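You operate a simulated robot arm through the tools that you are given. There is no shell and no other tool.

The job below is to be done with a simulated two-armed robot. You get a single attempt, and the scene is never put back.

## Task
Blow the blue line down to zero, then wipe the ledge's wet patch.
Fine: blue dial to 1.0, block 62's blue-tipped handle shut before the blue knob opens; knob shut again; use the orange cloth and put it back. What is to be rubbed or washed off counts as gone when no trace of it is left.

Only the result counts: the job must be done as asked and must still hold three seconds after the hand-in. Knocking over, shifting, dropping, spilling or breaking anything else fails it. Flat cloth is picked up by pressing the open fingertips on it (5 to 10 N) and closing them slowly along it; thin cloth reads only 2 to 8 mm in the jaws.

## Robot
Two 7-joint arms with two-finger parallel grippers on one trunk that stands fixed in place. Base frame: the origin is at the foot of the trunk, x ahead of it, y to its left, z up. Readings come in m, rad, newtons and seconds.
The left shoulder is at [0.05, 0.209, 1.271], the right one opposite. With the tool pointing down near the work surface each hand reaches from about 0.26 to 0.92 m from the base axis, measured 20 degrees to its own side. Payload 4.4 kg a hand.
Tool frame (each hand has its own): the origin (TCP) lies between the finger pads and is the grasp point; the fingertips stand 0.023 m ahead of it; z points along the fingers, y is the line along which they close. The gripper opens to 0.094 m. The fingers are 0.038 m wide and 0.01 m thick; the gripper's body (0.054 by 0.096 m) begins 0.039 m behind the TCP.
Orientation is told as [roll, pitch, yaw] about the base's x, y, z axes, in that order, counted from this pose: with the fingers straight down and closing along the base's y, the tool's x points along the base's -x, its y along +y and its z along -z.

## Interface
- The arms move only by the tool move_arm. It takes "left_increments", "right_increments" or both (then of equal length, played together; a hand with none holds still); each is a list that holds one entry, the list of rows, each a list of 7 numbers: the shift along the tool's x, y, z in units of 20 mm (1.0 is 20 mm), then the turn, a rotation vector about the tool's x, y, z in units of 4 degrees (1.0 is 4 degrees), then the closure, from 0 (fully open) to 1 (shut). In form: [[[dx, dy, dz, wx, wy, wz, hand], ...]]. A call has 1 to 20 rows; each row shifts and turns the commanded pose from where the row before left it, along the tool's axes as they then stand. A call with a number of a shift or a turn outside -1 to 1 is refused whole. Rows are played at 5 a second. More than 0.05 m and 0.15 rad between two rows, or a gripper value outside its range, and nothing of the call is played. Where a pose cannot be reached the arm comes as near as it can. A force on the tool above 40 N (or 10 N above the force at the start of the call, whichever is more), or a blocked arm, ends the call early, and 0.2 s more pass. Each finger travels about 0.108 m/s and halts on what it meets, pressing with about 40 N; the grip force reading is that of the motor and also rises with nothing between the fingers. The clock runs only during rows and for 0.2 s after the last one: add rows that do not move to give the fingers time. The reply holds the time, the measured pose of the TCP, the force on the tool along the base axes, the opening and the grip force, in the units named above and with some noise, with the torque about the TCP (base axes, N m) and any sound that the robot's microphone picked up.
- Cameras (640 x 400 px; columns grow to the right, rows downward): "scene" is now at [0.1457, -0.0495, 1.4562]; the picture's right is [-0.51, -0.86, 0.00], its down [-0.38, 0.23, -0.90] and it looks along [0.77, -0.46, -0.44] (base axes); focal length 287 px, centre (320, 200). "left" rides on the left gripper at [0.087, -0.016, -0.074] in its tool frame; the picture's right is [0.18, 0.98, 0.00], its down [-0.58, 0.11, -0.81] and it looks along [-0.79, 0.15, 0.59] (tool axes); focal length 243 px, centre (320, 200). "right" rides on the right gripper at [0.087, 0.016, -0.074] in its tool frame; the picture's right is [-0.18, 0.98, 0.00], its down [-0.58, -0.11, -0.81] and it looks along [-0.79, -0.15, 0.59] (tool axes); focal length 243 px, centre (320, 200). There is no depth. A picture from a camera that has moved, and an enlarged one, comes with that camera's place and axes in the base frame and with its lens.
- snapshot(camera): a new picture of that camera. The clock stands still meanwhile.
- lift_body(by): slides the trunk up (or, below 0, down) by that many m; the arms and the scene camera ride with it, the base frame stays. It gives what a move gives, with no picture.
- head_to(pan, tilt): turns the head with the scene camera to pan (to the left, within 1.396 rad either way) and tilt (down, from -0.506 to 1.204), counted from straight ahead of the robot. It gives what a move gives.
- inspect(camera, box): a new picture of the part [left, top, right, bottom] of that camera's present view, enlarged. The clock stands still meanwhile.
- job_done(): hands the job in; it is judged then, once.

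Places have to be worked out from the pictures, the camera data and where the tool is seen. Open the grippers and draw the arms clear of the work before you hand the job in, unless the task says otherwise.

The tools are called as name(argument=value, ...) on one line, values as JSON. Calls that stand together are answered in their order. move_arm: Moves the arms, as the interface text tells. Its arguments: {"type":"object","properties":{"left_increments":{"type":"array","items":{"type":"array","items":{"type":"array","items":{"type":"number"}}}},"right_increments":{"type":"array","items":{"type":"array","items":{"type":"array","items":{"type":"number"}}}}},"required":[]} The other tools are called the same way: lift_body (by) moves the trunk up or down; head_to (pan, tilt) turns the head that bears the scene camera; snapshot (camera) takes a picture; inspect (camera, box) takes an enlarged picture of a part of a camera's view; job_done () hands the job in.

At the start:

```text
time_s: 0.0
left_tcp_pos: [0.3542, -0.0003, 1.2692]
left_ee_rot: [-0.001, 0.0, 0.0]
left_ft_force: [0.7, 0.0, -0.5]
left_moment: [-0.01, 0.05, -0.02]
left_grip_width: 0.0938
left_gripper_force: 0.0
right_tcp_pos: [0.3333, -0.4857, 1.2575]
right_ee_rot: [0.0, 0.0, -0.001]
right_ft_force: [0.0, -0.1, 0.0]
right_moment: [-0.02, -0.01, -0.02]
right_grip_width: 0.094
right_gripper_force: 0.1
trunk travel left (down, up): [-0.35, 0.213]
head pan, tilt (commanded): [-0.539, 0.459]
```

scene: 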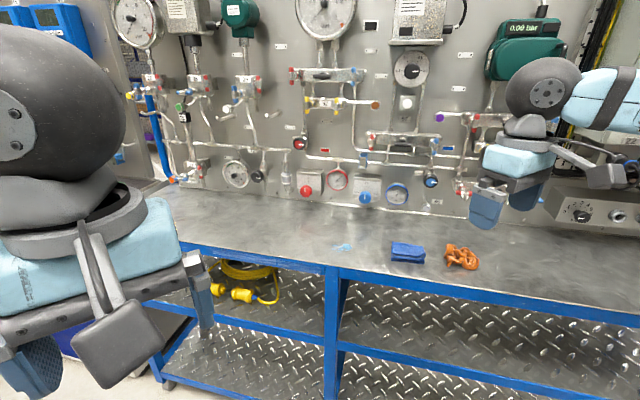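
right: 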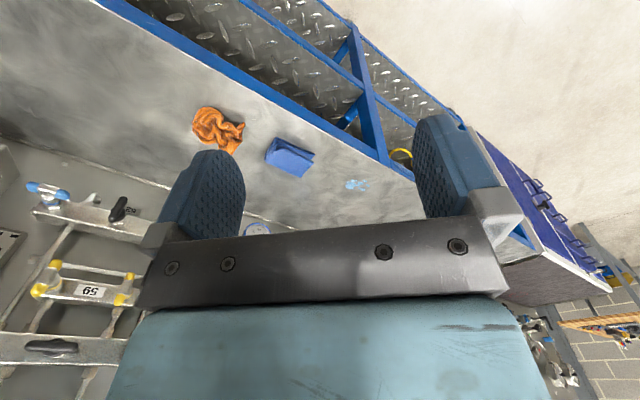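
left: 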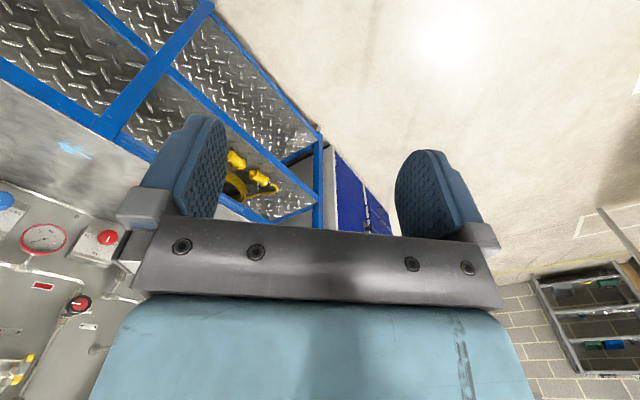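

I'll start by looking closely at the panel and ledge in the scene camera before any motion.

inspect(camera="scene", box=[270, 60, 480, 220])

inspect(camera="scene", box=[120, 60, 310, 200])

inspect(camera="scene", box=[300, 200, 500, 300])

```text
2.50 times, centred on (375, 140) of scene
camera zoom: at [0.1457, -0.0495, 1.4562], right [-0.51, -0.86, 0.0], down [-0.38, 0.23, -0.9], along [0.77, -0.46, -0.44], focal length 717 px, centre (182, 350)
```

zoom: 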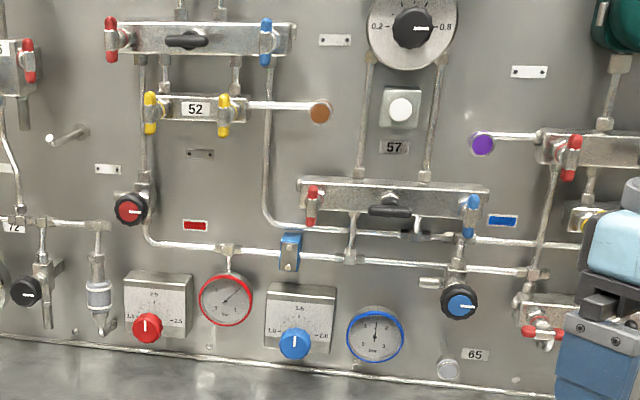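

```text
2.86 times, centred on (215, 130) of scene
camera zoom: at [0.1457, -0.0495, 1.4562], right [-0.51, -0.86, 0.0], down [-0.38, 0.23, -0.9], along [0.77, -0.46, -0.44], focal length 819 px, centre (620, 400)
```

zoom: 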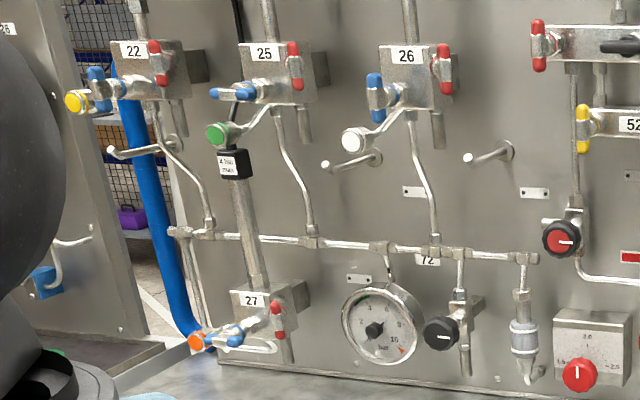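

```text
3.20 times, centred on (400, 250) of scene
camera zoom: at [0.1457, -0.0495, 1.4562], right [-0.51, -0.86, 0.0], down [-0.38, 0.23, -0.9], along [0.77, -0.46, -0.44], focal length 917 px, centre (64, 40)
```

zoom: 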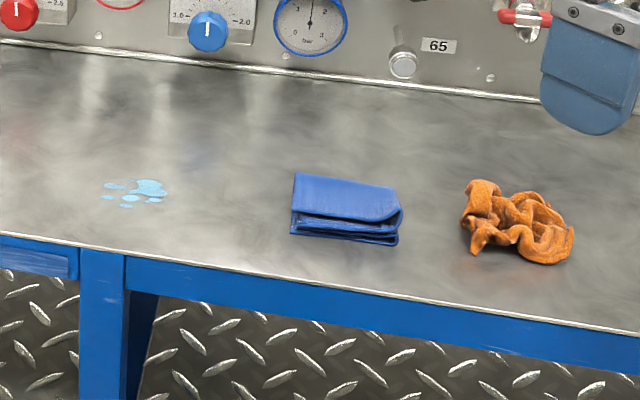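

The blue dial, blue gauge and blue-faced knob are visible, but I haven't found the label 62 yet. I'll turn the head to the right and look for it.

head_to(pan=-0.75, tilt=0.35)

snapshot(camera="scene")

```text
time_s: 0.7
left_tcp_pos: [0.3549, -0.0004, 1.2704]
left_ee_rot: [0.0, 0.001, 0.0]
left_ft_force: [-0.4, -0.3, 0.1]
left_moment: [0.04, 0.04, 0.0]
left_grip_width: 0.0941
left_gripper_force: 0.1
right_tcp_pos: [0.3338, -0.4858, 1.2571]
right_ee_rot: [-0.001, 0.0, -0.001]
right_ft_force: [0.4, -0.1, 0.0]
right_moment: [-0.01, -0.02, 0.02]
right_grip_width: 0.0939
right_gripper_force: 0.1
trunk travel left (down, up): [-0.35, 0.213]
head pan, tilt (commanded): [-0.75, 0.351]
```

```text
taken
camera scene: at [0.1352, -0.0657, 1.4662], right [-0.68, -0.73, 0.0], down [-0.25, 0.23, -0.94], along [0.69, -0.64, -0.34], focal length 287 px, centre (320, 200)
```

scene: 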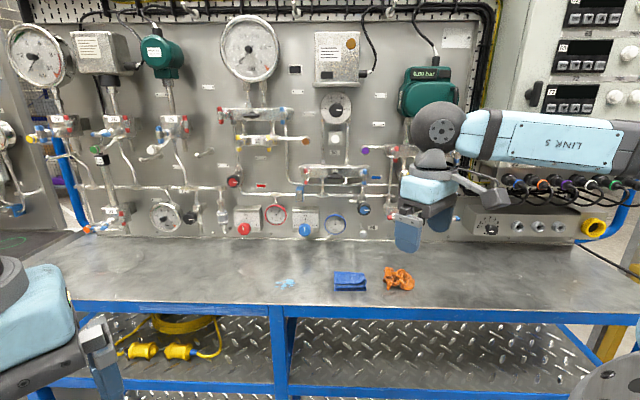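

The panel faces roughly along this view direction. I'll zoom in on the blocks to read their labels.

inspect(camera="scene", box=[210, 80, 320, 150])

inspect(camera="scene", box=[290, 150, 400, 240])

inspect(camera="scene", box=[350, 100, 500, 250])

inspect(camera="scene", box=[210, 140, 310, 240])

```text
5.71 times, centred on (265, 115) of scene
camera zoom: at [0.1352, -0.0657, 1.4662], right [-0.68, -0.73, 0.0], down [-0.25, 0.23, -0.94], along [0.69, -0.64, -0.34], focal length 1638 px, centre (634, 686)
```

zoom: 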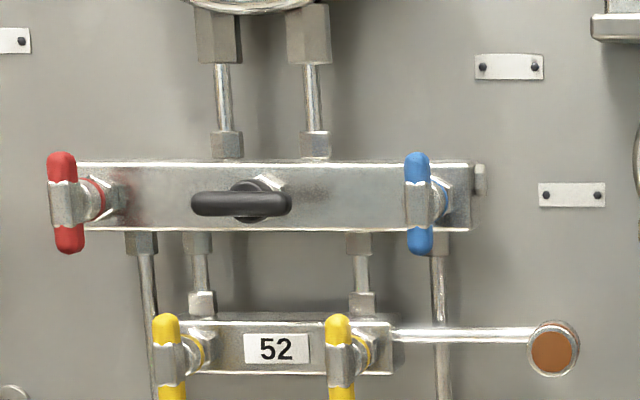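

```text
4.44 times, centred on (345, 195) of scene
camera zoom: at [0.1352, -0.0657, 1.4662], right [-0.68, -0.73, 0.0], down [-0.25, 0.23, -0.94], along [0.69, -0.64, -0.34], focal length 1274 px, centre (209, 222)
```

zoom: 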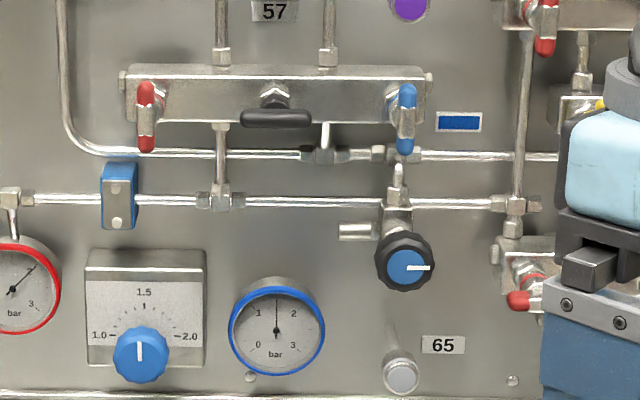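

```text
2.67 times, centred on (425, 175) of scene
camera zoom: at [0.1352, -0.0657, 1.4662], right [-0.68, -0.73, 0.0], down [-0.25, 0.23, -0.94], along [0.69, -0.64, -0.34], focal length 764 px, centre (40, 267)
```

zoom: 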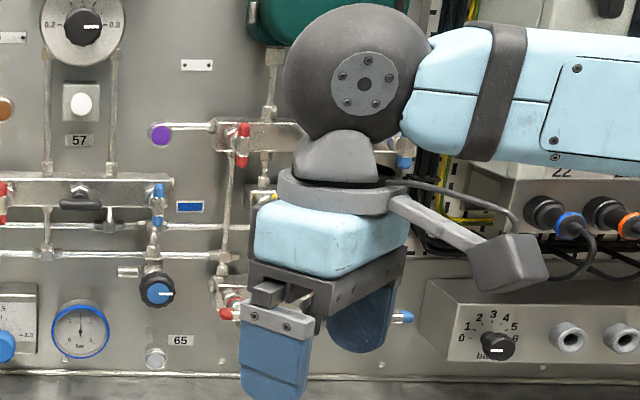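

```text
4.00 times, centred on (260, 190) of scene
camera zoom: at [0.1352, -0.0657, 1.4662], right [-0.68, -0.73, 0.0], down [-0.25, 0.23, -0.94], along [0.69, -0.64, -0.34], focal length 1147 px, centre (560, 240)
```

zoom: 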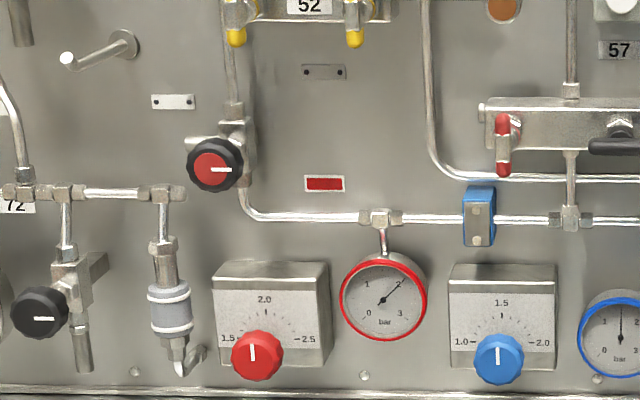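

The right arm hides a couple of blocks on the right. I'll check what the right wrist camera sees there.

inspect(camera="right", box=[0, 130, 200, 400])

inspect(camera="scene", box=[440, 0, 640, 125])

inspect(camera="scene", box=[0, 20, 220, 240])

```text
1.48 times, centred on (100, 265) of right
camera zoom: at [0.2459, -0.47, 1.3315], right [0.18, 0.98, 0.0], down [0.58, -0.11, 0.81], along [0.79, -0.15, -0.59], focal length 359 px, centre (646, 104)
```

zoom: 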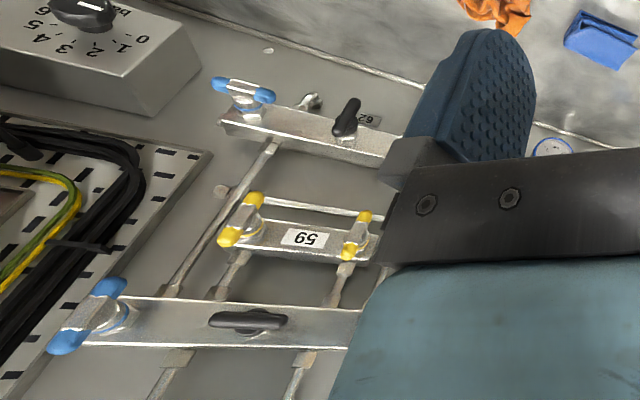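

```text
3.20 times, centred on (540, 62) of scene
camera zoom: at [0.1352, -0.0657, 1.4662], right [-0.68, -0.73, 0.0], down [-0.25, 0.23, -0.94], along [0.69, -0.64, -0.34], focal length 917 px, centre (-384, 640)
```

zoom: 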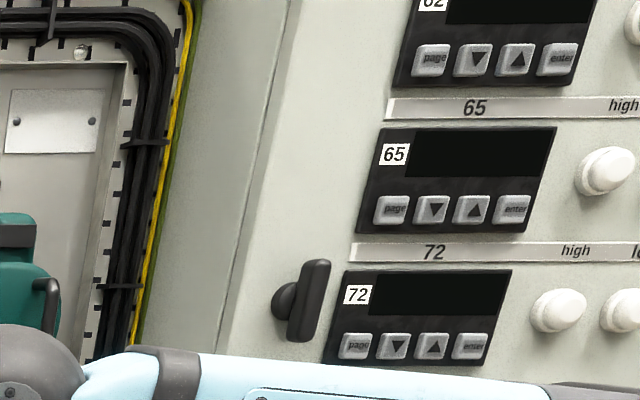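

```text
1.82 times, centred on (110, 130) of scene
camera zoom: at [0.1352, -0.0657, 1.4662], right [-0.68, -0.73, 0.0], down [-0.25, 0.23, -0.94], along [0.69, -0.64, -0.34], focal length 521 px, centre (702, 327)
```

zoom: 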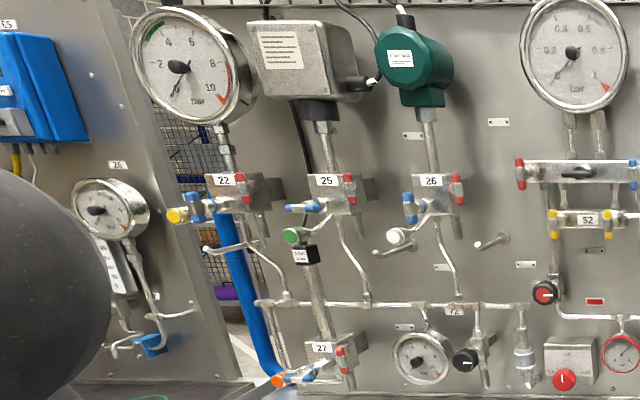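

Block 62 is the low right block (red and blue handles, black middle lever), currently hidden by the right hand. I'll raise the trunk, which uncovers it and gives me a stereo baseline.

lift_body(by=0.2)

snapshot(camera="scene")

snapshot(camera="right")

```text
time_s: 2.9
left_tcp_pos: [0.3534, 0.0007, 1.4714]
left_ee_rot: [-0.002, 0.0, 0.002]
left_ft_force: [-0.6, -0.5, 0.1]
left_moment: [0.01, 0.0, 0.0]
left_grip_width: 0.0941
left_gripper_force: 0.1
right_tcp_pos: [0.334, -0.4853, 1.4574]
right_ee_rot: [0.001, 0.001, 0.001]
right_ft_force: [0.2, 0.4, 0.1]
right_moment: [0.0, 0.01, 0.03]
right_grip_width: 0.0941
right_gripper_force: 0.1
trunk travel left (down, up): [-0.55, 0.013]
head pan, tilt (commanded): [-0.75, 0.351]
```

```text
taken
camera scene: at [0.1352, -0.0658, 1.6662], right [-0.68, -0.73, 0.0], down [-0.25, 0.23, -0.94], along [0.69, -0.64, -0.34], focal length 287 px, centre (320, 200)
```

scene: 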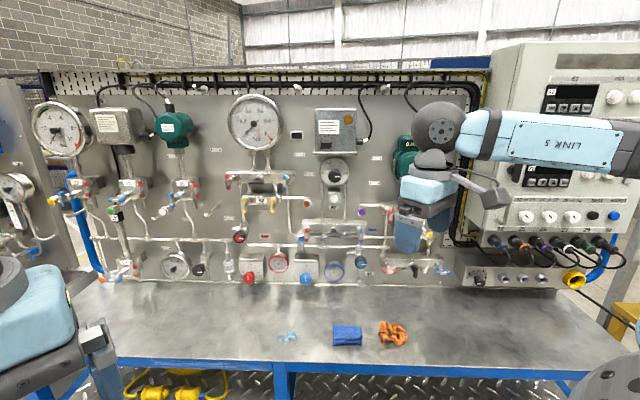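

```text
taken
camera right: at [0.246, -0.47, 1.5313], right [0.18, 0.98, 0.0], down [0.58, -0.11, 0.81], along [0.79, -0.15, -0.59], focal length 243 px, centre (320, 200)
```

right: 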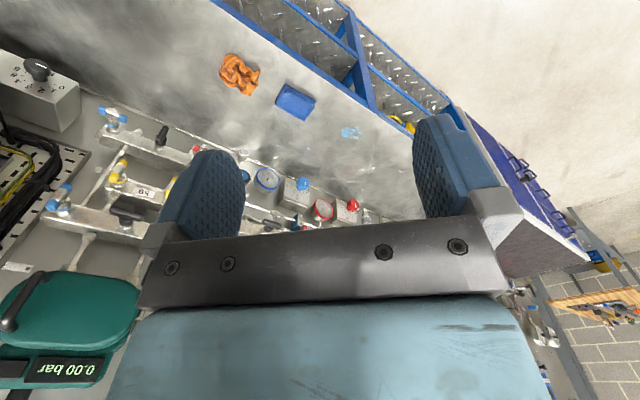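

The stereo baseline works: the ledge comes out at about z 0.95 and the panel about 0.9 m ahead of the camera. I'll zoom in on this raised view for precise features.

inspect(camera="scene", box=[290, 200, 390, 290])

inspect(camera="scene", box=[350, 180, 470, 290])

inspect(camera="scene", box=[260, 300, 420, 380])

inspect(camera="right", box=[30, 70, 260, 240])

```text
4.44 times, centred on (340, 245) of scene
camera zoom: at [0.1352, -0.0658, 1.6662], right [-0.68, -0.73, 0.0], down [-0.25, 0.23, -0.94], along [0.69, -0.64, -0.34], focal length 1274 px, centre (231, 0)
```

zoom: 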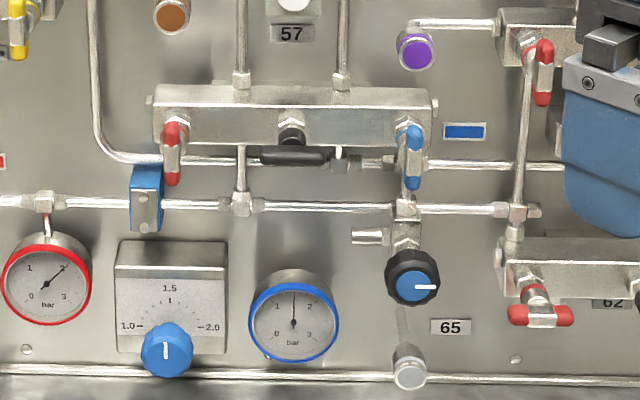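

```text
3.64 times, centred on (410, 235) of scene
camera zoom: at [0.1352, -0.0658, 1.6662], right [-0.68, -0.73, 0.0], down [-0.25, 0.23, -0.94], along [0.69, -0.64, -0.34], focal length 1042 px, centre (-7, 73)
```

zoom: 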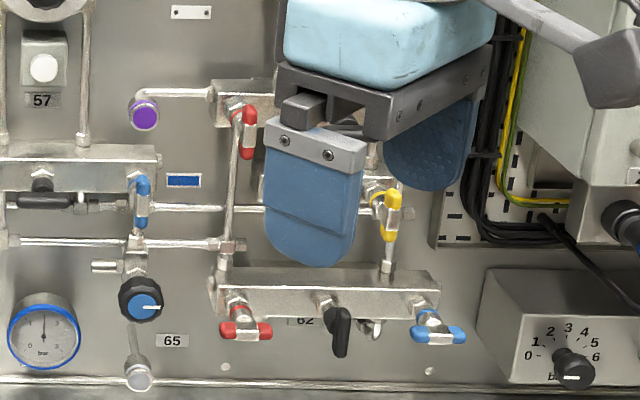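

```text
4.00 times, centred on (340, 340) of scene
camera zoom: at [0.1352, -0.0658, 1.6662], right [-0.68, -0.73, 0.0], down [-0.25, 0.23, -0.94], along [0.69, -0.64, -0.34], focal length 1147 px, centre (240, -360)
```

zoom: 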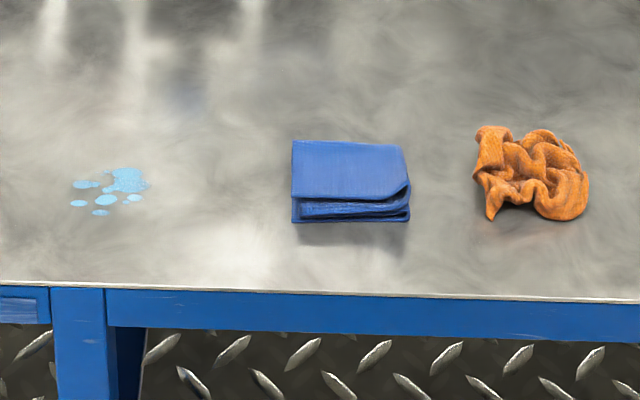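

```text
2.35 times, centred on (145, 155) of right
camera zoom: at [0.246, -0.47, 1.5313], right [0.18, 0.98, 0.0], down [0.58, -0.11, 0.81], along [0.79, -0.15, -0.59], focal length 571 px, centre (732, 306)
```

zoom: 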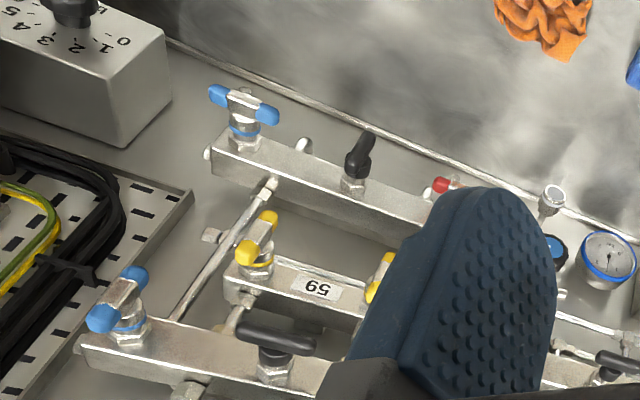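

Block 62 is the low one with horizontal red and blue T-handles and a vertical black lever. The bench runs at about -45° (panel normal about (0.707, -0.707, 0)). I'll turn the right hand towards a pose that points at the panel with its camera on top, and shift the left hand further left out of the way.

move_arm(right_increments=[[[0, 0, 0, 0.98, 0.406, -0.98, 0], [0, 0, 0, 0.98, 0.406, -0.98, 0], [0, 0, 0, 0.98, 0.406, -0.98, 0], [0, 0, 0, 0.98, 0.406, -0.98, 0], [0, 0, 0, 0.98, 0.406, -0.98, 0], [0, 0, 0, 0.98, 0.406, -0.98, 0], [0, 0, 0, 0.98, 0.406, -0.98, 0], [0, 0, 0, 0.98, 0.406, -0.98, 0], [0, 0, 0, 0.98, 0.406, -0.98, 0], [0, 0, 0, 0.98, 0.406, -0.98, 0]]], left_increments=[[[0, 1, 0, 0, 0, 0, 0], [0, 1, 0, 0, 0, 0, 0], [0, 1, 0, 0, 0, 0, 0], [0, 1, 0, 0, 0, 0, 0], [0, 1, 0, 0, 0, 0, 0], [0, 1, 0, 0, 0, 0, 0], [0, 1, 0, 0, 0, 0, 0], [0, 1, 0, 0, 0, 0, 0], [0, 1, 0, 0, 0, 0, 0], [0, 1, 0, 0, 0, 0, 0]]])

```text
time_s: 5.1
left_tcp_pos: [0.3523, 0.2012, 1.4719]
left_ee_rot: [0.001, -0.001, 0.001]
left_ft_force: [0.6, -1.0, -0.6]
left_moment: [0.0, 0.01, -0.02]
left_grip_width: 0.0938
left_gripper_force: 0.0
right_tcp_pos: [0.323, -0.4828, 1.4535]
right_ee_rot: [-0.582, 0.467, 0.563]
right_ft_force: [-0.1, 0.2, 0.7]
right_moment: [0.01, 0.01, -0.01]
right_grip_width: 0.0942
right_gripper_force: 0.0
right hand out of reach, approached as far as the arm can: row 10
trunk travel left (down, up): [-0.55, 0.013]
head pan, tilt (commanded): [-0.75, 0.351]
```

The last row ran out of reach, so the arm is probably near a joint limit in that direction. I'll look at the configuration.

snapshot(camera="scene")

snapshot(camera="right")

```text
taken
camera scene: at [0.1348, -0.0654, 1.6663], right [-0.68, -0.73, 0.0], down [-0.25, 0.23, -0.94], along [0.69, -0.64, -0.34], focal length 287 px, centre (320, 200)
```

scene: 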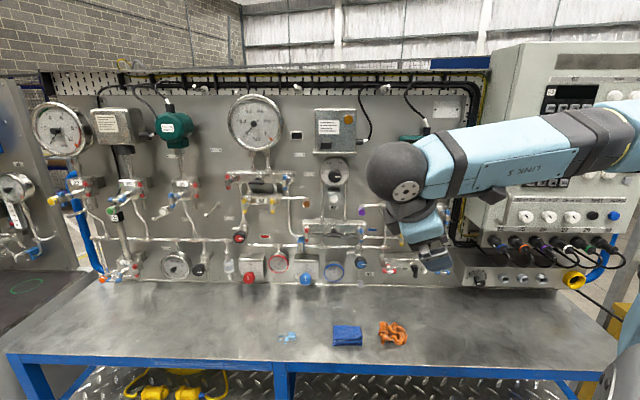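

```text
taken
camera right: at [0.2483, -0.4649, 1.54], right [-0.5, 0.65, -0.57], down [0.53, 0.75, 0.39], along [0.68, -0.1, -0.72], focal length 243 px, centre (320, 200)
```

right: 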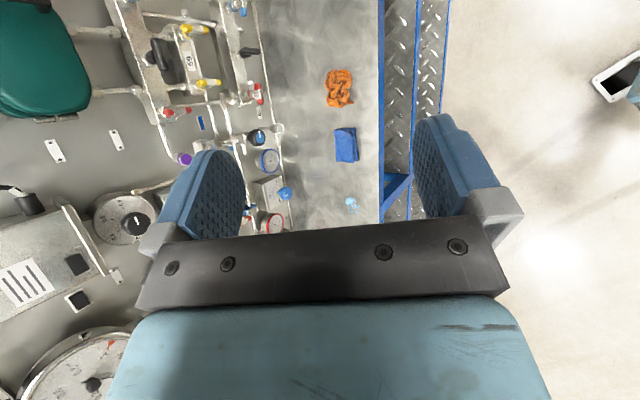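

That branch hits a limit. I'll undo it and then use a different wrist orientation: pointing at the panel with the camera to the right-hand side.

move_arm(right_increments=[[[0, 0, 0, -0.98, -0.406, 0.98, 0], [0, 0, 0, -0.98, -0.406, 0.98, 0], [0, 0, 0, -0.98, -0.406, 0.98, 0], [0, 0, 0, -0.98, -0.406, 0.98, 0], [0, 0, 0, -0.98, -0.406, 0.98, 0], [0, 0, 0, -0.98, -0.406, 0.98, 0], [0, 0, 0, -0.98, -0.406, 0.98, 0], [0, 0, 0, -0.98, -0.406, 0.98, 0], [0, 0, 0, -0.98, -0.406, 0.98, 0], [0, 0, 0, -0.98, -0.406, 0.98, 0]]])

```text
time_s: 7.3
left_tcp_pos: [0.3518, 0.2002, 1.4717]
left_ee_rot: [0.001, 0.0, 0.003]
left_ft_force: [-0.3, 0.7, 0.5]
left_moment: [-0.01, -0.02, -0.06]
left_grip_width: 0.094
left_gripper_force: 0.1
right_tcp_pos: [0.3249, -0.4834, 1.4535]
right_ee_rot: [0.0, -0.001, -0.001]
right_ft_force: [0.4, -0.2, 0.0]
right_moment: [0.01, -0.02, 0.02]
right_grip_width: 0.0939
right_gripper_force: 0.0
trunk travel left (down, up): [-0.55, 0.013]
head pan, tilt (commanded): [-0.75, 0.351]
```

Orientation is back to straight down. Now I rotate towards the panel with the camera going to the right-hand side.

move_arm(right_increments=[[[0, 0, 0, 1, -0.414, -0.414, 0], [0, 0, 0, 1, -0.414, -0.414, 0], [0, 0, 0, 1, -0.414, -0.414, 0], [0, 0, 0, 1, -0.414, -0.414, 0], [0, 0, 0, 1, -0.414, -0.414, 0], [0, 0, 0, 1, -0.414, -0.414, 0], [0, 0, 0, 1, -0.414, -0.414, 0], [0, 0, 0, 1, -0.414, -0.414, 0], [0, 0, 0, 1, -0.414, -0.414, 0], [0, 0, 0, 1, -0.414, -0.414, 0], [0, 0, 0, 1, -0.414, -0.414, 0], [0, 0, 0, 1, -0.414, -0.414, 0], [0, 0, 0, 1, -0.414, -0.414, 0], [0, 0, 0, 1, -0.414, -0.414, 0]]])

snapshot(camera="right")

snapshot(camera="scene")

```text
time_s: 10.3
left_tcp_pos: [0.3542, 0.1991, 1.4705]
left_ee_rot: [0.0, -0.001, 0.002]
left_ft_force: [0.1, -0.1, -0.5]
left_moment: [0.0, 0.02, 0.02]
left_grip_width: 0.0941
left_gripper_force: 0.0
right_tcp_pos: [0.3866, -0.5122, 1.4812]
right_ee_rot: [-1.044, -0.149, 0.533]
right_ft_force: [-0.5, -0.3, -0.2]
right_moment: [0.0, -0.02, -0.01]
right_grip_width: 0.0941
right_gripper_force: 0.1
right hand out of reach, approached as far as the arm can: row 8, 9, 10, 11, 12, 13, 14
trunk travel left (down, up): [-0.55, 0.013]
head pan, tilt (commanded): [-0.75, 0.351]
```

```text
taken
camera right: at [0.2717, -0.4949, 1.4916], right [0.01, 0.58, -0.81], down [0.11, 0.81, 0.58], along [0.99, -0.09, -0.05], focal length 243 px, centre (320, 200)
```

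right: 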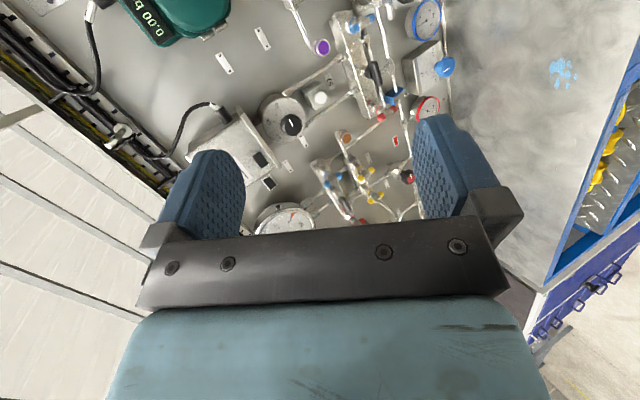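

```text
taken
camera scene: at [0.1354, -0.0657, 1.6662], right [-0.68, -0.73, 0.0], down [-0.25, 0.23, -0.94], along [0.69, -0.64, -0.34], focal length 287 px, centre (320, 200)
```

scene: 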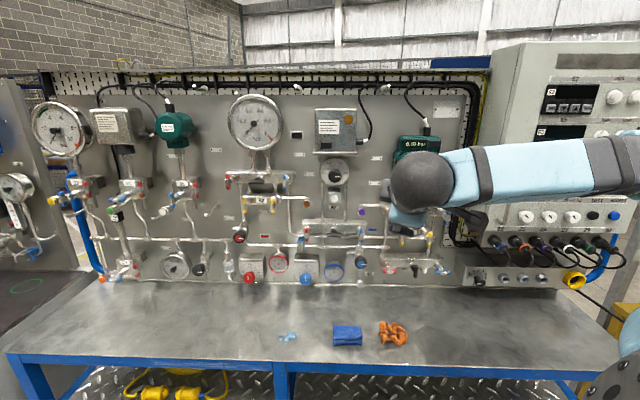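

The wrist was simply too close to the shoulder; the pose now points 30° below the panel direction. I'll move the hand outward along the panel normal and then finish the rotation.

move_arm(right_increments=[[[-0.247, -0.455, 0.855, 0, 0, 0, 0], [-0.247, -0.455, 0.855, 0, 0, 0, 0], [-0.247, -0.455, 0.855, 0, 0, 0, 0], [-0.247, -0.455, 0.855, 0, 0, 0, 0], [-0.247, -0.455, 0.855, 0, 0, 0, 0], [-0.247, -0.455, 0.855, 0, 0, 0, 0], [0, 0, 0, 1, -0.41, -0.418, 0], [0, 0, 0, 1, -0.41, -0.418, 0], [0, 0, 0, 1, -0.41, -0.418, 0], [0, 0, 0, 1, -0.41, -0.418, 0]]])

snapshot(camera="scene")

```text
time_s: 12.5
left_tcp_pos: [0.354, 0.2002, 1.4706]
left_ee_rot: [-0.002, 0.0, 0.002]
left_ft_force: [0.3, 0.2, 0.1]
left_moment: [-0.02, 0.01, -0.02]
left_grip_width: 0.0939
left_gripper_force: 0.0
right_tcp_pos: [0.4703, -0.5963, 1.4808]
right_ee_rot: [-1.344, -0.081, 0.684]
right_ft_force: [0.3, 0.4, 1.2]
right_moment: [-0.01, 0.0, -0.02]
right_grip_width: 0.0941
right_gripper_force: 0.0
trunk travel left (down, up): [-0.55, 0.013]
head pan, tilt (commanded): [-0.75, 0.351]
```

```text
taken
camera scene: at [0.135, -0.0652, 1.6663], right [-0.68, -0.73, 0.0], down [-0.25, 0.23, -0.94], along [0.69, -0.64, -0.34], focal length 287 px, centre (320, 200)
```

scene: 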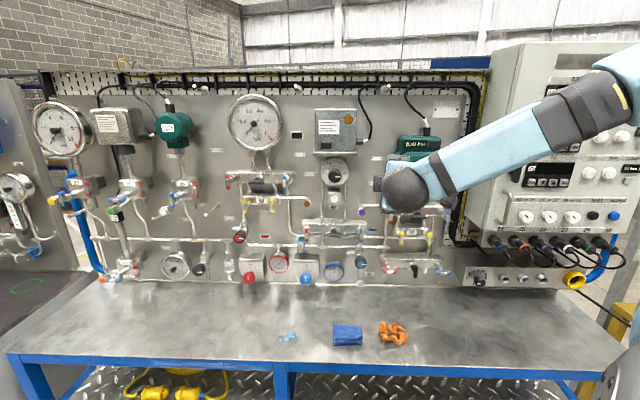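

It's reachable out here. I'll complete the alignment with the panel normal and then try rolling the hand about its own axis to bring the camera up.

move_arm(right_increments=[[[0, 0, 0, 1, -0.41, -0.418, 0], [0, 0, 0, 1, -0.41, -0.418, 0], [0, 0, 0, 1, -0.41, -0.418, 0], [0, 0, 0, 0.25, -0.1, -0.1, 0], [0, 0, 0, 0, 0, -1, 0], [0, 0, 0, 0, 0, -1, 0], [0, 0, 0, 0, 0, -1, 0], [0, 0, 0, 0, 0, -1, 0], [0, 0, 0, 0, 0, -1, 0], [0, 0, 0, 0, 0, -1, 0], [0, 0, 0, 0, 0, -1, 0], [0, 0, 0, 0, 0, -1, 0], [0, 0, 0, 0, 0, -1, 0], [0, 0, 0, 0, 0, -1, 0]]])

snapshot(camera="scene")

snapshot(camera="right")

```text
time_s: 15.5
left_tcp_pos: [0.3527, 0.1997, 1.4703]
left_ee_rot: [0.0, 0.0, 0.002]
left_ft_force: [-0.5, 0.4, 1.0]
left_moment: [0.05, -0.03, -0.04]
left_grip_width: 0.094
left_gripper_force: 0.1
right_tcp_pos: [0.4708, -0.5976, 1.4814]
right_ee_rot: [-1.505, 0.678, 0.802]
right_ft_force: [-0.7, -1.1, 0.2]
right_moment: [-0.01, -0.01, 0.02]
right_grip_width: 0.0941
right_gripper_force: 0.0
right hand out of reach, approached as far as the arm can: row 4
trunk travel left (down, up): [-0.55, 0.013]
head pan, tilt (commanded): [-0.75, 0.351]
```

```text
taken
camera scene: at [0.1352, -0.0659, 1.6662], right [-0.68, -0.73, 0.0], down [-0.25, 0.23, -0.94], along [0.69, -0.64, -0.34], focal length 287 px, centre (320, 200)
```

scene: 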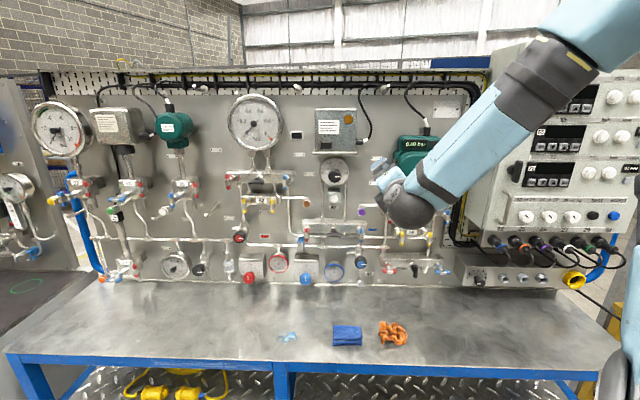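

```text
taken
camera right: at [0.364, -0.5989, 1.5264], right [-0.38, -0.3, -0.88], down [-0.19, 0.95, -0.24], along [0.91, 0.08, -0.41], focal length 243 px, centre (320, 200)
```

right: 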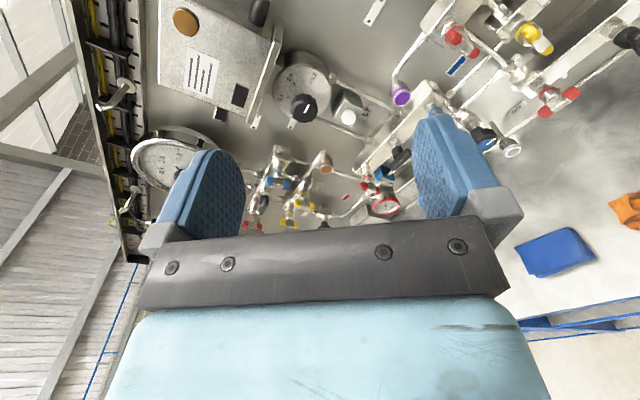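

Rolling works. I'll continue rolling towards camera-up.

move_arm(right_increments=[[[0, 0, 0, 0, 0, -1, 0], [0, 0, 0, 0, 0, -1, 0], [0, 0, 0, 0, 0, -1, 0], [0, 0, 0, 0, 0, -1, 0], [0, 0, 0, 0, 0, -1, 0], [0, 0, 0, 0, 0, -1, 0], [0, 0, 0, 0, 0, -1, 0], [0, 0, 0, 0, 0, -1, 0], [0, 0, 0, 0, 0, -1, 0], [0, 0, 0, 0, 0, -1, 0], [0, 0, 0, 0, 0, -1, 0], [0, 0, 0, 0, 0, -1, 0]]])

snapshot(camera="right")

snapshot(camera="scene")

```text
time_s: 18.1
left_tcp_pos: [0.3529, 0.1989, 1.4702]
left_ee_rot: [0.0, 0.0, 0.002]
left_ft_force: [0.1, -0.9, -0.6]
left_moment: [-0.02, -0.03, -0.02]
left_grip_width: 0.0941
left_gripper_force: 0.0
right_tcp_pos: [0.4715, -0.5974, 1.481]
right_ee_rot: [-1.49, 0.884, 0.823]
right_ft_force: [-0.7, -0.3, -0.3]
right_moment: [-0.01, -0.01, 0.0]
right_grip_width: 0.094
right_gripper_force: 0.0
right hand out of reach, approached as far as the arm can: row 4, 5, 6, 7, 8, 9, 10, 11, 12
trunk travel left (down, up): [-0.55, 0.013]
head pan, tilt (commanded): [-0.75, 0.351]
```

```text
taken
camera right: at [0.3718, -0.5923, 1.5414], right [-0.49, -0.42, -0.76], down [-0.24, 0.91, -0.34], along [0.83, 0.02, -0.55], focal length 243 px, centre (320, 200)
```

right: 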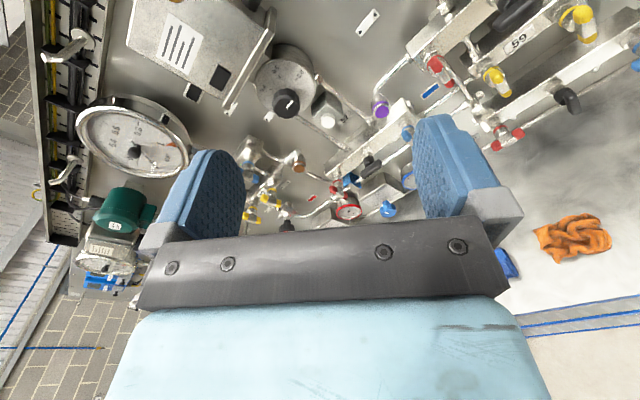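

```text
taken
camera scene: at [0.1351, -0.0658, 1.6662], right [-0.68, -0.73, 0.0], down [-0.25, 0.23, -0.94], along [0.69, -0.64, -0.34], focal length 287 px, centre (320, 200)
```

scene: 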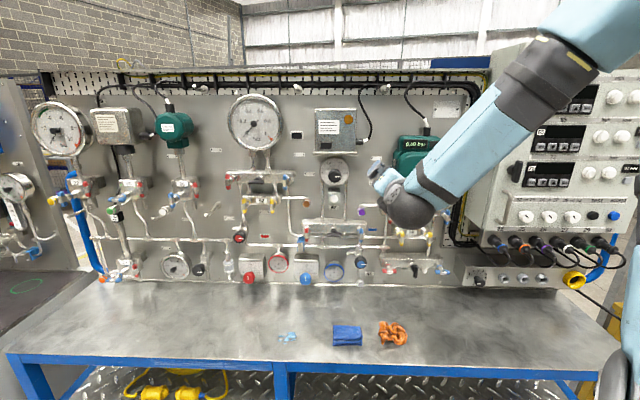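

The roll limit is about 52° above horizontal, which is good enough for ±50° of turning about camera-right. I'll lower the trunk so the hand comes to panel-knob height and see the scene from there.

lift_body(by=-0.22)

snapshot(camera="right")

snapshot(camera="scene")

```text
time_s: 20.4
left_tcp_pos: [0.3543, 0.2007, 1.2504]
left_ee_rot: [-0.002, 0.001, 0.004]
left_ft_force: [0.0, 0.2, 0.1]
left_moment: [0.0, 0.01, 0.01]
left_grip_width: 0.094
left_gripper_force: 0.1
right_tcp_pos: [0.4717, -0.5987, 1.2612]
right_ee_rot: [-1.491, 0.885, 0.823]
right_ft_force: [0.4, 0.1, 0.5]
right_moment: [0.0, -0.03, 0.01]
right_grip_width: 0.0939
right_gripper_force: 0.2
trunk travel left (down, up): [-0.33, 0.233]
head pan, tilt (commanded): [-0.75, 0.351]
```

```text
taken
camera right: at [0.3717, -0.5923, 1.3215], right [-0.49, -0.42, -0.76], down [-0.24, 0.91, -0.34], along [0.84, 0.02, -0.55], focal length 243 px, centre (320, 200)
```

right: 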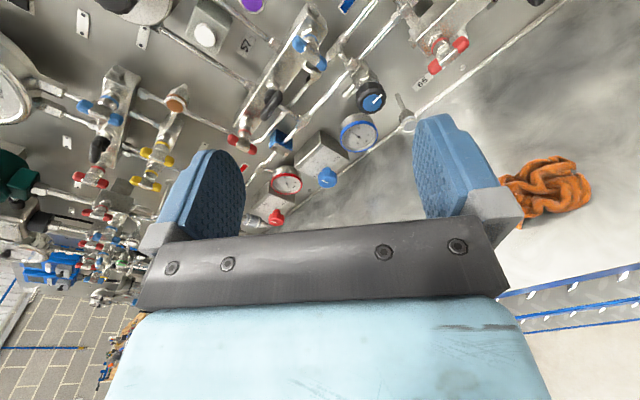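

```text
taken
camera scene: at [0.135, -0.0658, 1.4463], right [-0.68, -0.73, 0.0], down [-0.25, 0.23, -0.94], along [0.69, -0.64, -0.34], focal length 287 px, centre (320, 200)
```

scene: 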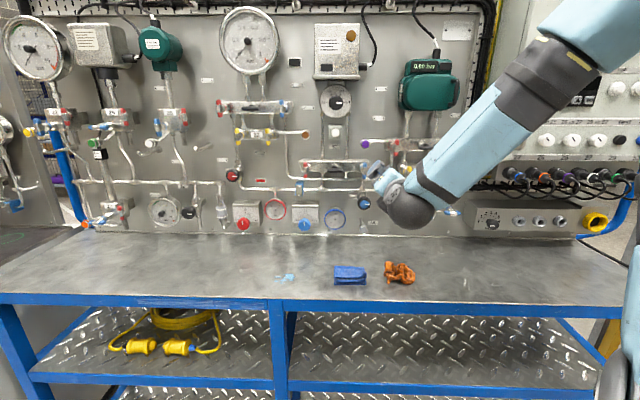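

The wrist camera now gives a nearer view of the panel. I'll enlarge it to study the knob, the piping and block 62.

inspect(camera="right", box=[230, 0, 480, 170])

inspect(camera="right", box=[220, 90, 400, 240])

```text
2.35 times, centred on (355, 85) of right
camera zoom: at [0.3717, -0.5923, 1.3215], right [-0.49, -0.42, -0.76], down [-0.24, 0.91, -0.34], along [0.84, 0.02, -0.55], focal length 571 px, centre (238, 471)
```

zoom: 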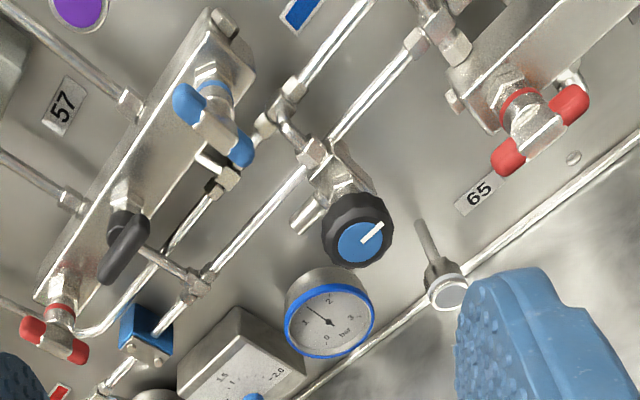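

```text
2.67 times, centred on (310, 165) of right
camera zoom: at [0.3717, -0.5923, 1.3215], right [-0.49, -0.42, -0.76], down [-0.24, 0.91, -0.34], along [0.84, 0.02, -0.55], focal length 647 px, centre (347, 293)
```

zoom: 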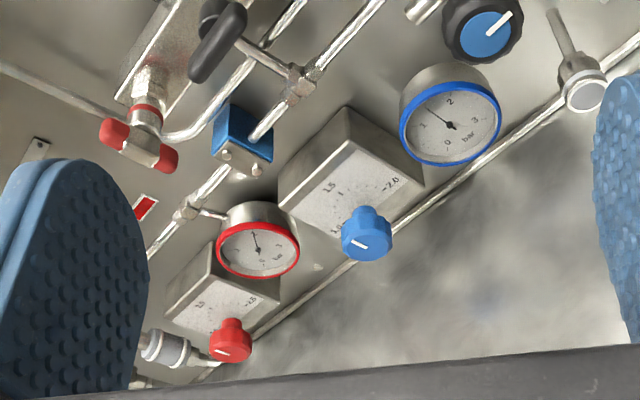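

The blue knob hangs off the blue-labelled pipe with a vent stub. I'll shift the hand to the right along the bench so the wrist camera can view block 62 closely.

move_arm(right_increments=[[[0.616, 0.788, 0, 0, 0, 0, 0], [0.616, 0.788, 0, 0, 0, 0, 0], [0.616, 0.788, 0, 0, 0, 0, 0], [0.616, 0.788, 0, 0, 0, 0, 0], [0.616, 0.788, 0, 0, 0, 0, 0], [0.616, 0.788, 0, 0, 0, 0, 0], [0.616, 0.788, 0, 0, 0, 0, 0], [0.616, 0.788, 0, 0, 0, 0, 0], [0.616, 0.788, 0, 0, 0, 0, 0], [0.616, 0.788, 0, 0, 0, 0, 0]]])

snapshot(camera="right")

snapshot(camera="scene")

```text
time_s: 22.6
left_tcp_pos: [0.353, 0.2003, 1.2492]
left_ee_rot: [-0.001, 0.0, 0.0]
left_ft_force: [0.7, -0.1, -0.4]
left_moment: [-0.01, -0.01, 0.0]
left_grip_width: 0.0937
left_gripper_force: 0.0
right_tcp_pos: [0.4654, -0.602, 1.2613]
right_ee_rot: [-1.48, 0.884, 0.824]
right_ft_force: [-0.1, -0.6, -0.4]
right_moment: [-0.01, 0.02, 0.01]
right_grip_width: 0.0939
right_gripper_force: 0.0
right hand out of reach, approached as far as the arm can: row 1, 2, 3, 4, 5, 6, 7, 8, 9, 10
trunk travel left (down, up): [-0.33, 0.233]
head pan, tilt (commanded): [-0.75, 0.351]
```

```text
taken
camera right: at [0.3662, -0.596, 1.3215], right [-0.5, -0.41, -0.76], down [-0.24, 0.91, -0.33], along [0.83, 0.01, -0.55], focal length 243 px, centre (320, 200)
```

right: 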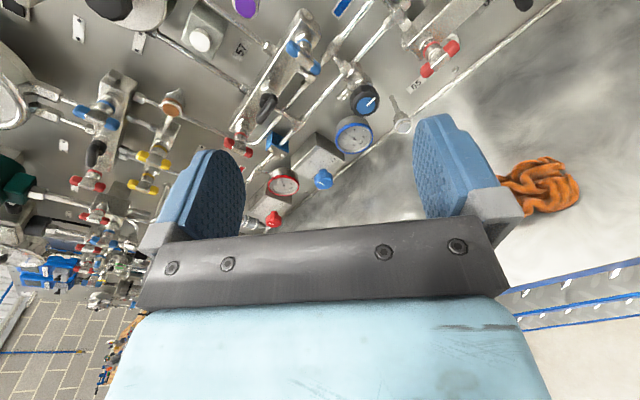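

```text
taken
camera scene: at [0.1351, -0.0658, 1.4462], right [-0.68, -0.73, 0.0], down [-0.25, 0.23, -0.94], along [0.69, -0.64, -0.34], focal length 287 px, centre (320, 200)
```

scene: 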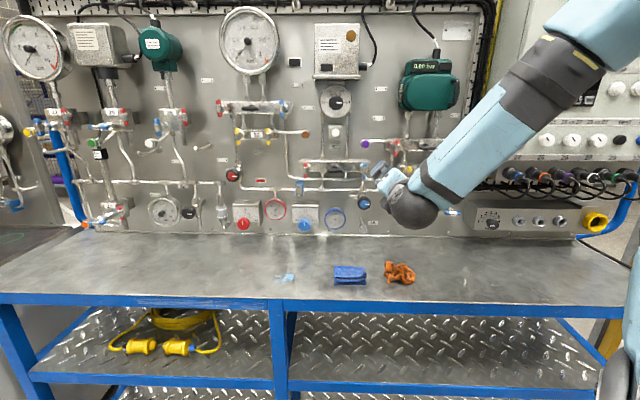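

The arm sits at a wrist limit, so it can't slide right in this roll. I'll roll back to camera-right and then try the shift.

move_arm(right_increments=[[[0, 0, 0, 0, 0, 1, 0], [0, 0, 0, 0, 0, 1, 0], [0, 0, 0, 0, 0, 1, 0], [0, 0, 0, 0, 0, 1, 0], [0, 0, 0, 0, 0, 1, 0], [0, 0, 0, 0, 0, 1, 0], [0, 0, 0, 0, 0, 1, 0], [0, 0, 0, 0, 0, 1, 0], [0, 0, 0, 0, 0, 1, 0], [0, 0, 0, 0, 0, 1, 0], [0, 0, 0, 0, 0, 1, 0], [0, 0, 0, 0, 0, 1, 0], [0, 0, 0, 0, 0, 1, 0]]])

snapshot(camera="right")

```text
time_s: 25.4
left_tcp_pos: [0.3535, 0.1997, 1.2505]
left_ee_rot: [0.001, -0.001, 0.001]
left_ft_force: [0.6, -0.4, 0.8]
left_moment: [0.01, 0.0, 0.01]
left_grip_width: 0.094
left_gripper_force: 0.1
right_tcp_pos: [0.466, -0.6039, 1.2603]
right_ee_rot: [-1.51, 0.047, 0.754]
right_ft_force: [0.3, 0.4, 0.9]
right_moment: [0.03, -0.02, 0.03]
right_grip_width: 0.0939
right_gripper_force: 0.0
right hand out of reach, approached as far as the arm can: row 1
trunk travel left (down, up): [-0.33, 0.233]
head pan, tilt (commanded): [-0.75, 0.351]
```

```text
taken
camera right: at [0.3497, -0.6084, 1.2527], right [0.06, 0.14, -0.99], down [-0.12, 0.98, 0.13], along [0.99, 0.11, 0.08], focal length 243 px, centre (320, 200)
```

right: 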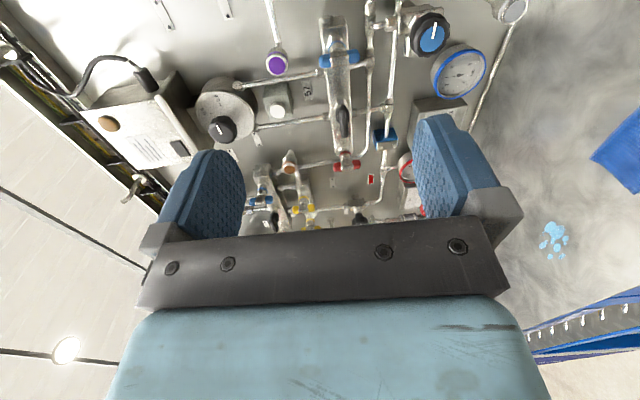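

I'll square the tool with the panel normal and move it to the left and down towards the blue dial, which also uncovers block 62 for the scene camera.

move_arm(right_increments=[[[0, 0, 0, 0.88, -0.47, 0.66, 0], [-1, 0.5, 0, 0, 0, 0, 0], [-1, 0.5, 0, 0, 0, 0, 0], [-1, 0.5, 0, 0, 0, 0, 0], [-1, 0.5, 0, 0, 0, 0, 0], [-1, 0.5, 0, 0, 0, 0, 0], [-1, 0.5, 0, 0, 0, 0, 0], [-1, 0.5, 0, 0, 0, 0, 0], [-1, 0.5, 0, 0, 0, 0, 0], [-1, 0.5, 0, 0, 0, 0, 0], [-1, 0.5, 0, 0, 0, 0, 0], [-1, 0.5, 0, 0, 0, 0, 0]]])

snapshot(camera="right")

snapshot(camera="scene")

```text
time_s: 28.0
left_tcp_pos: [0.3537, 0.199, 1.25]
left_ee_rot: [-0.001, 0.0, 0.003]
left_ft_force: [0.0, 0.4, 0.0]
left_moment: [0.01, -0.01, 0.01]
left_grip_width: 0.0941
left_gripper_force: 0.1
right_tcp_pos: [0.6183, -0.4517, 1.1397]
right_ee_rot: [-1.512, 0.049, 0.754]
right_ft_force: [-0.3, 0.2, 0.0]
right_moment: [-0.05, -0.01, -0.02]
right_grip_width: 0.0943
right_gripper_force: 0.0
right hand out of reach, approached as far as the arm can: row 1
trunk travel left (down, up): [-0.33, 0.233]
head pan, tilt (commanded): [-0.75, 0.351]
```

```text
taken
camera right: at [0.5021, -0.4564, 1.1323], right [0.06, 0.14, -0.99], down [-0.12, 0.98, 0.13], along [0.99, 0.11, 0.07], focal length 243 px, centre (320, 200)
```

right: 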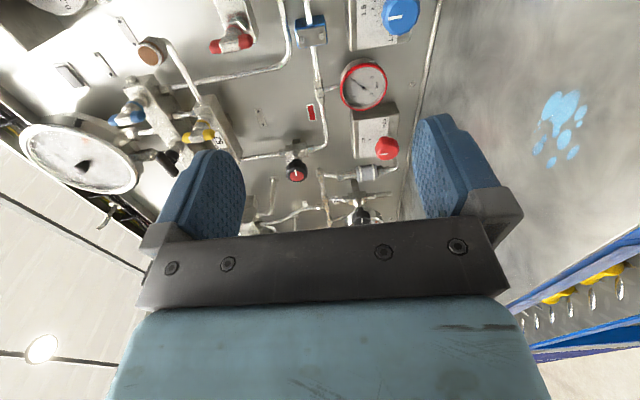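

```text
taken
camera scene: at [0.1361, -0.066, 1.4461], right [-0.68, -0.73, 0.0], down [-0.25, 0.23, -0.94], along [0.69, -0.64, -0.34], focal length 287 px, centre (320, 200)
```

scene: 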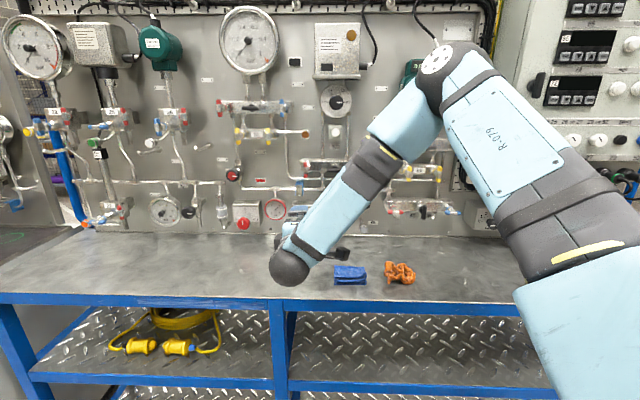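

Block 62 is uncovered in the scene view now. I'll zoom in on it and on the other manifold blocks and gauges for comparison.

inspect(camera="scene", box=[380, 160, 470, 240])

inspect(camera="scene", box=[205, 0, 300, 130])

inspect(camera="scene", box=[280, 70, 400, 180])

inspect(camera="scene", box=[20, 0, 240, 240])

```text
5.00 times, centred on (425, 200) of scene
camera zoom: at [0.1361, -0.066, 1.4461], right [-0.68, -0.73, 0.0], down [-0.25, 0.23, -0.94], along [0.69, -0.64, -0.34], focal length 1433 px, centre (-205, 200)
```

zoom: 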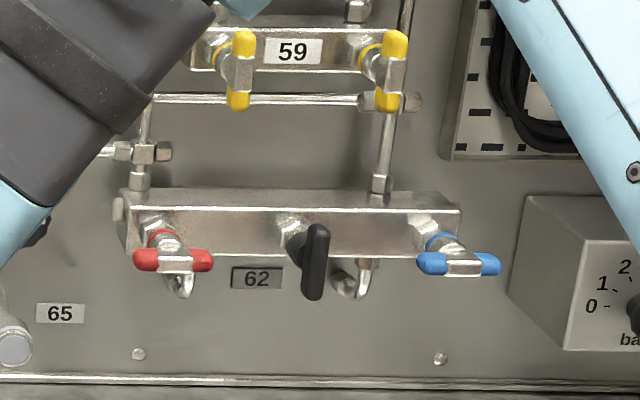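

```text
3.08 times, centred on (252, 65) of scene
camera zoom: at [0.1361, -0.066, 1.4461], right [-0.68, -0.73, 0.0], down [-0.25, 0.23, -0.94], along [0.69, -0.64, -0.34], focal length 882 px, centre (528, 615)
```

zoom: 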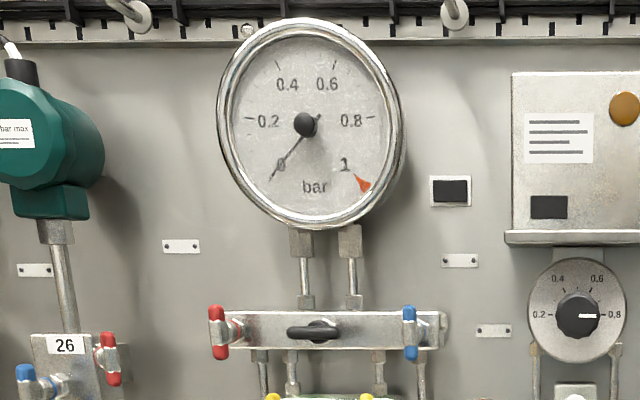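

```text
3.64 times, centred on (340, 125) of scene
camera zoom: at [0.1361, -0.066, 1.4461], right [-0.68, -0.73, 0.0], down [-0.25, 0.23, -0.94], along [0.69, -0.64, -0.34], focal length 1042 px, centre (247, 473)
```

zoom: 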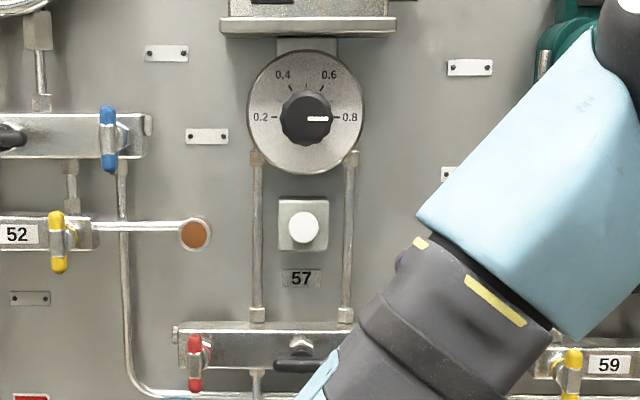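

```text
1.67 times, centred on (130, 120) of scene
camera zoom: at [0.1361, -0.066, 1.4461], right [-0.68, -0.73, 0.0], down [-0.25, 0.23, -0.94], along [0.69, -0.64, -0.34], focal length 478 px, centre (637, 333)
```

zoom: 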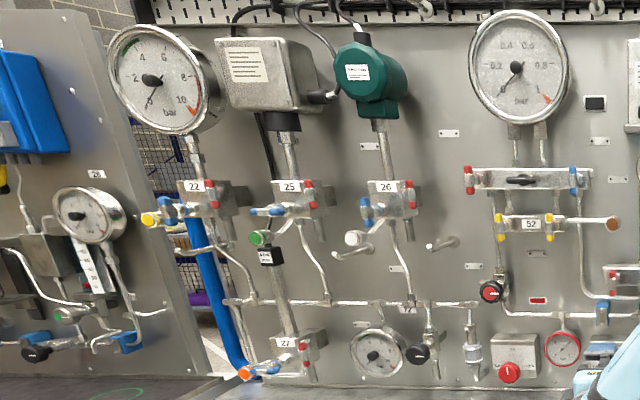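

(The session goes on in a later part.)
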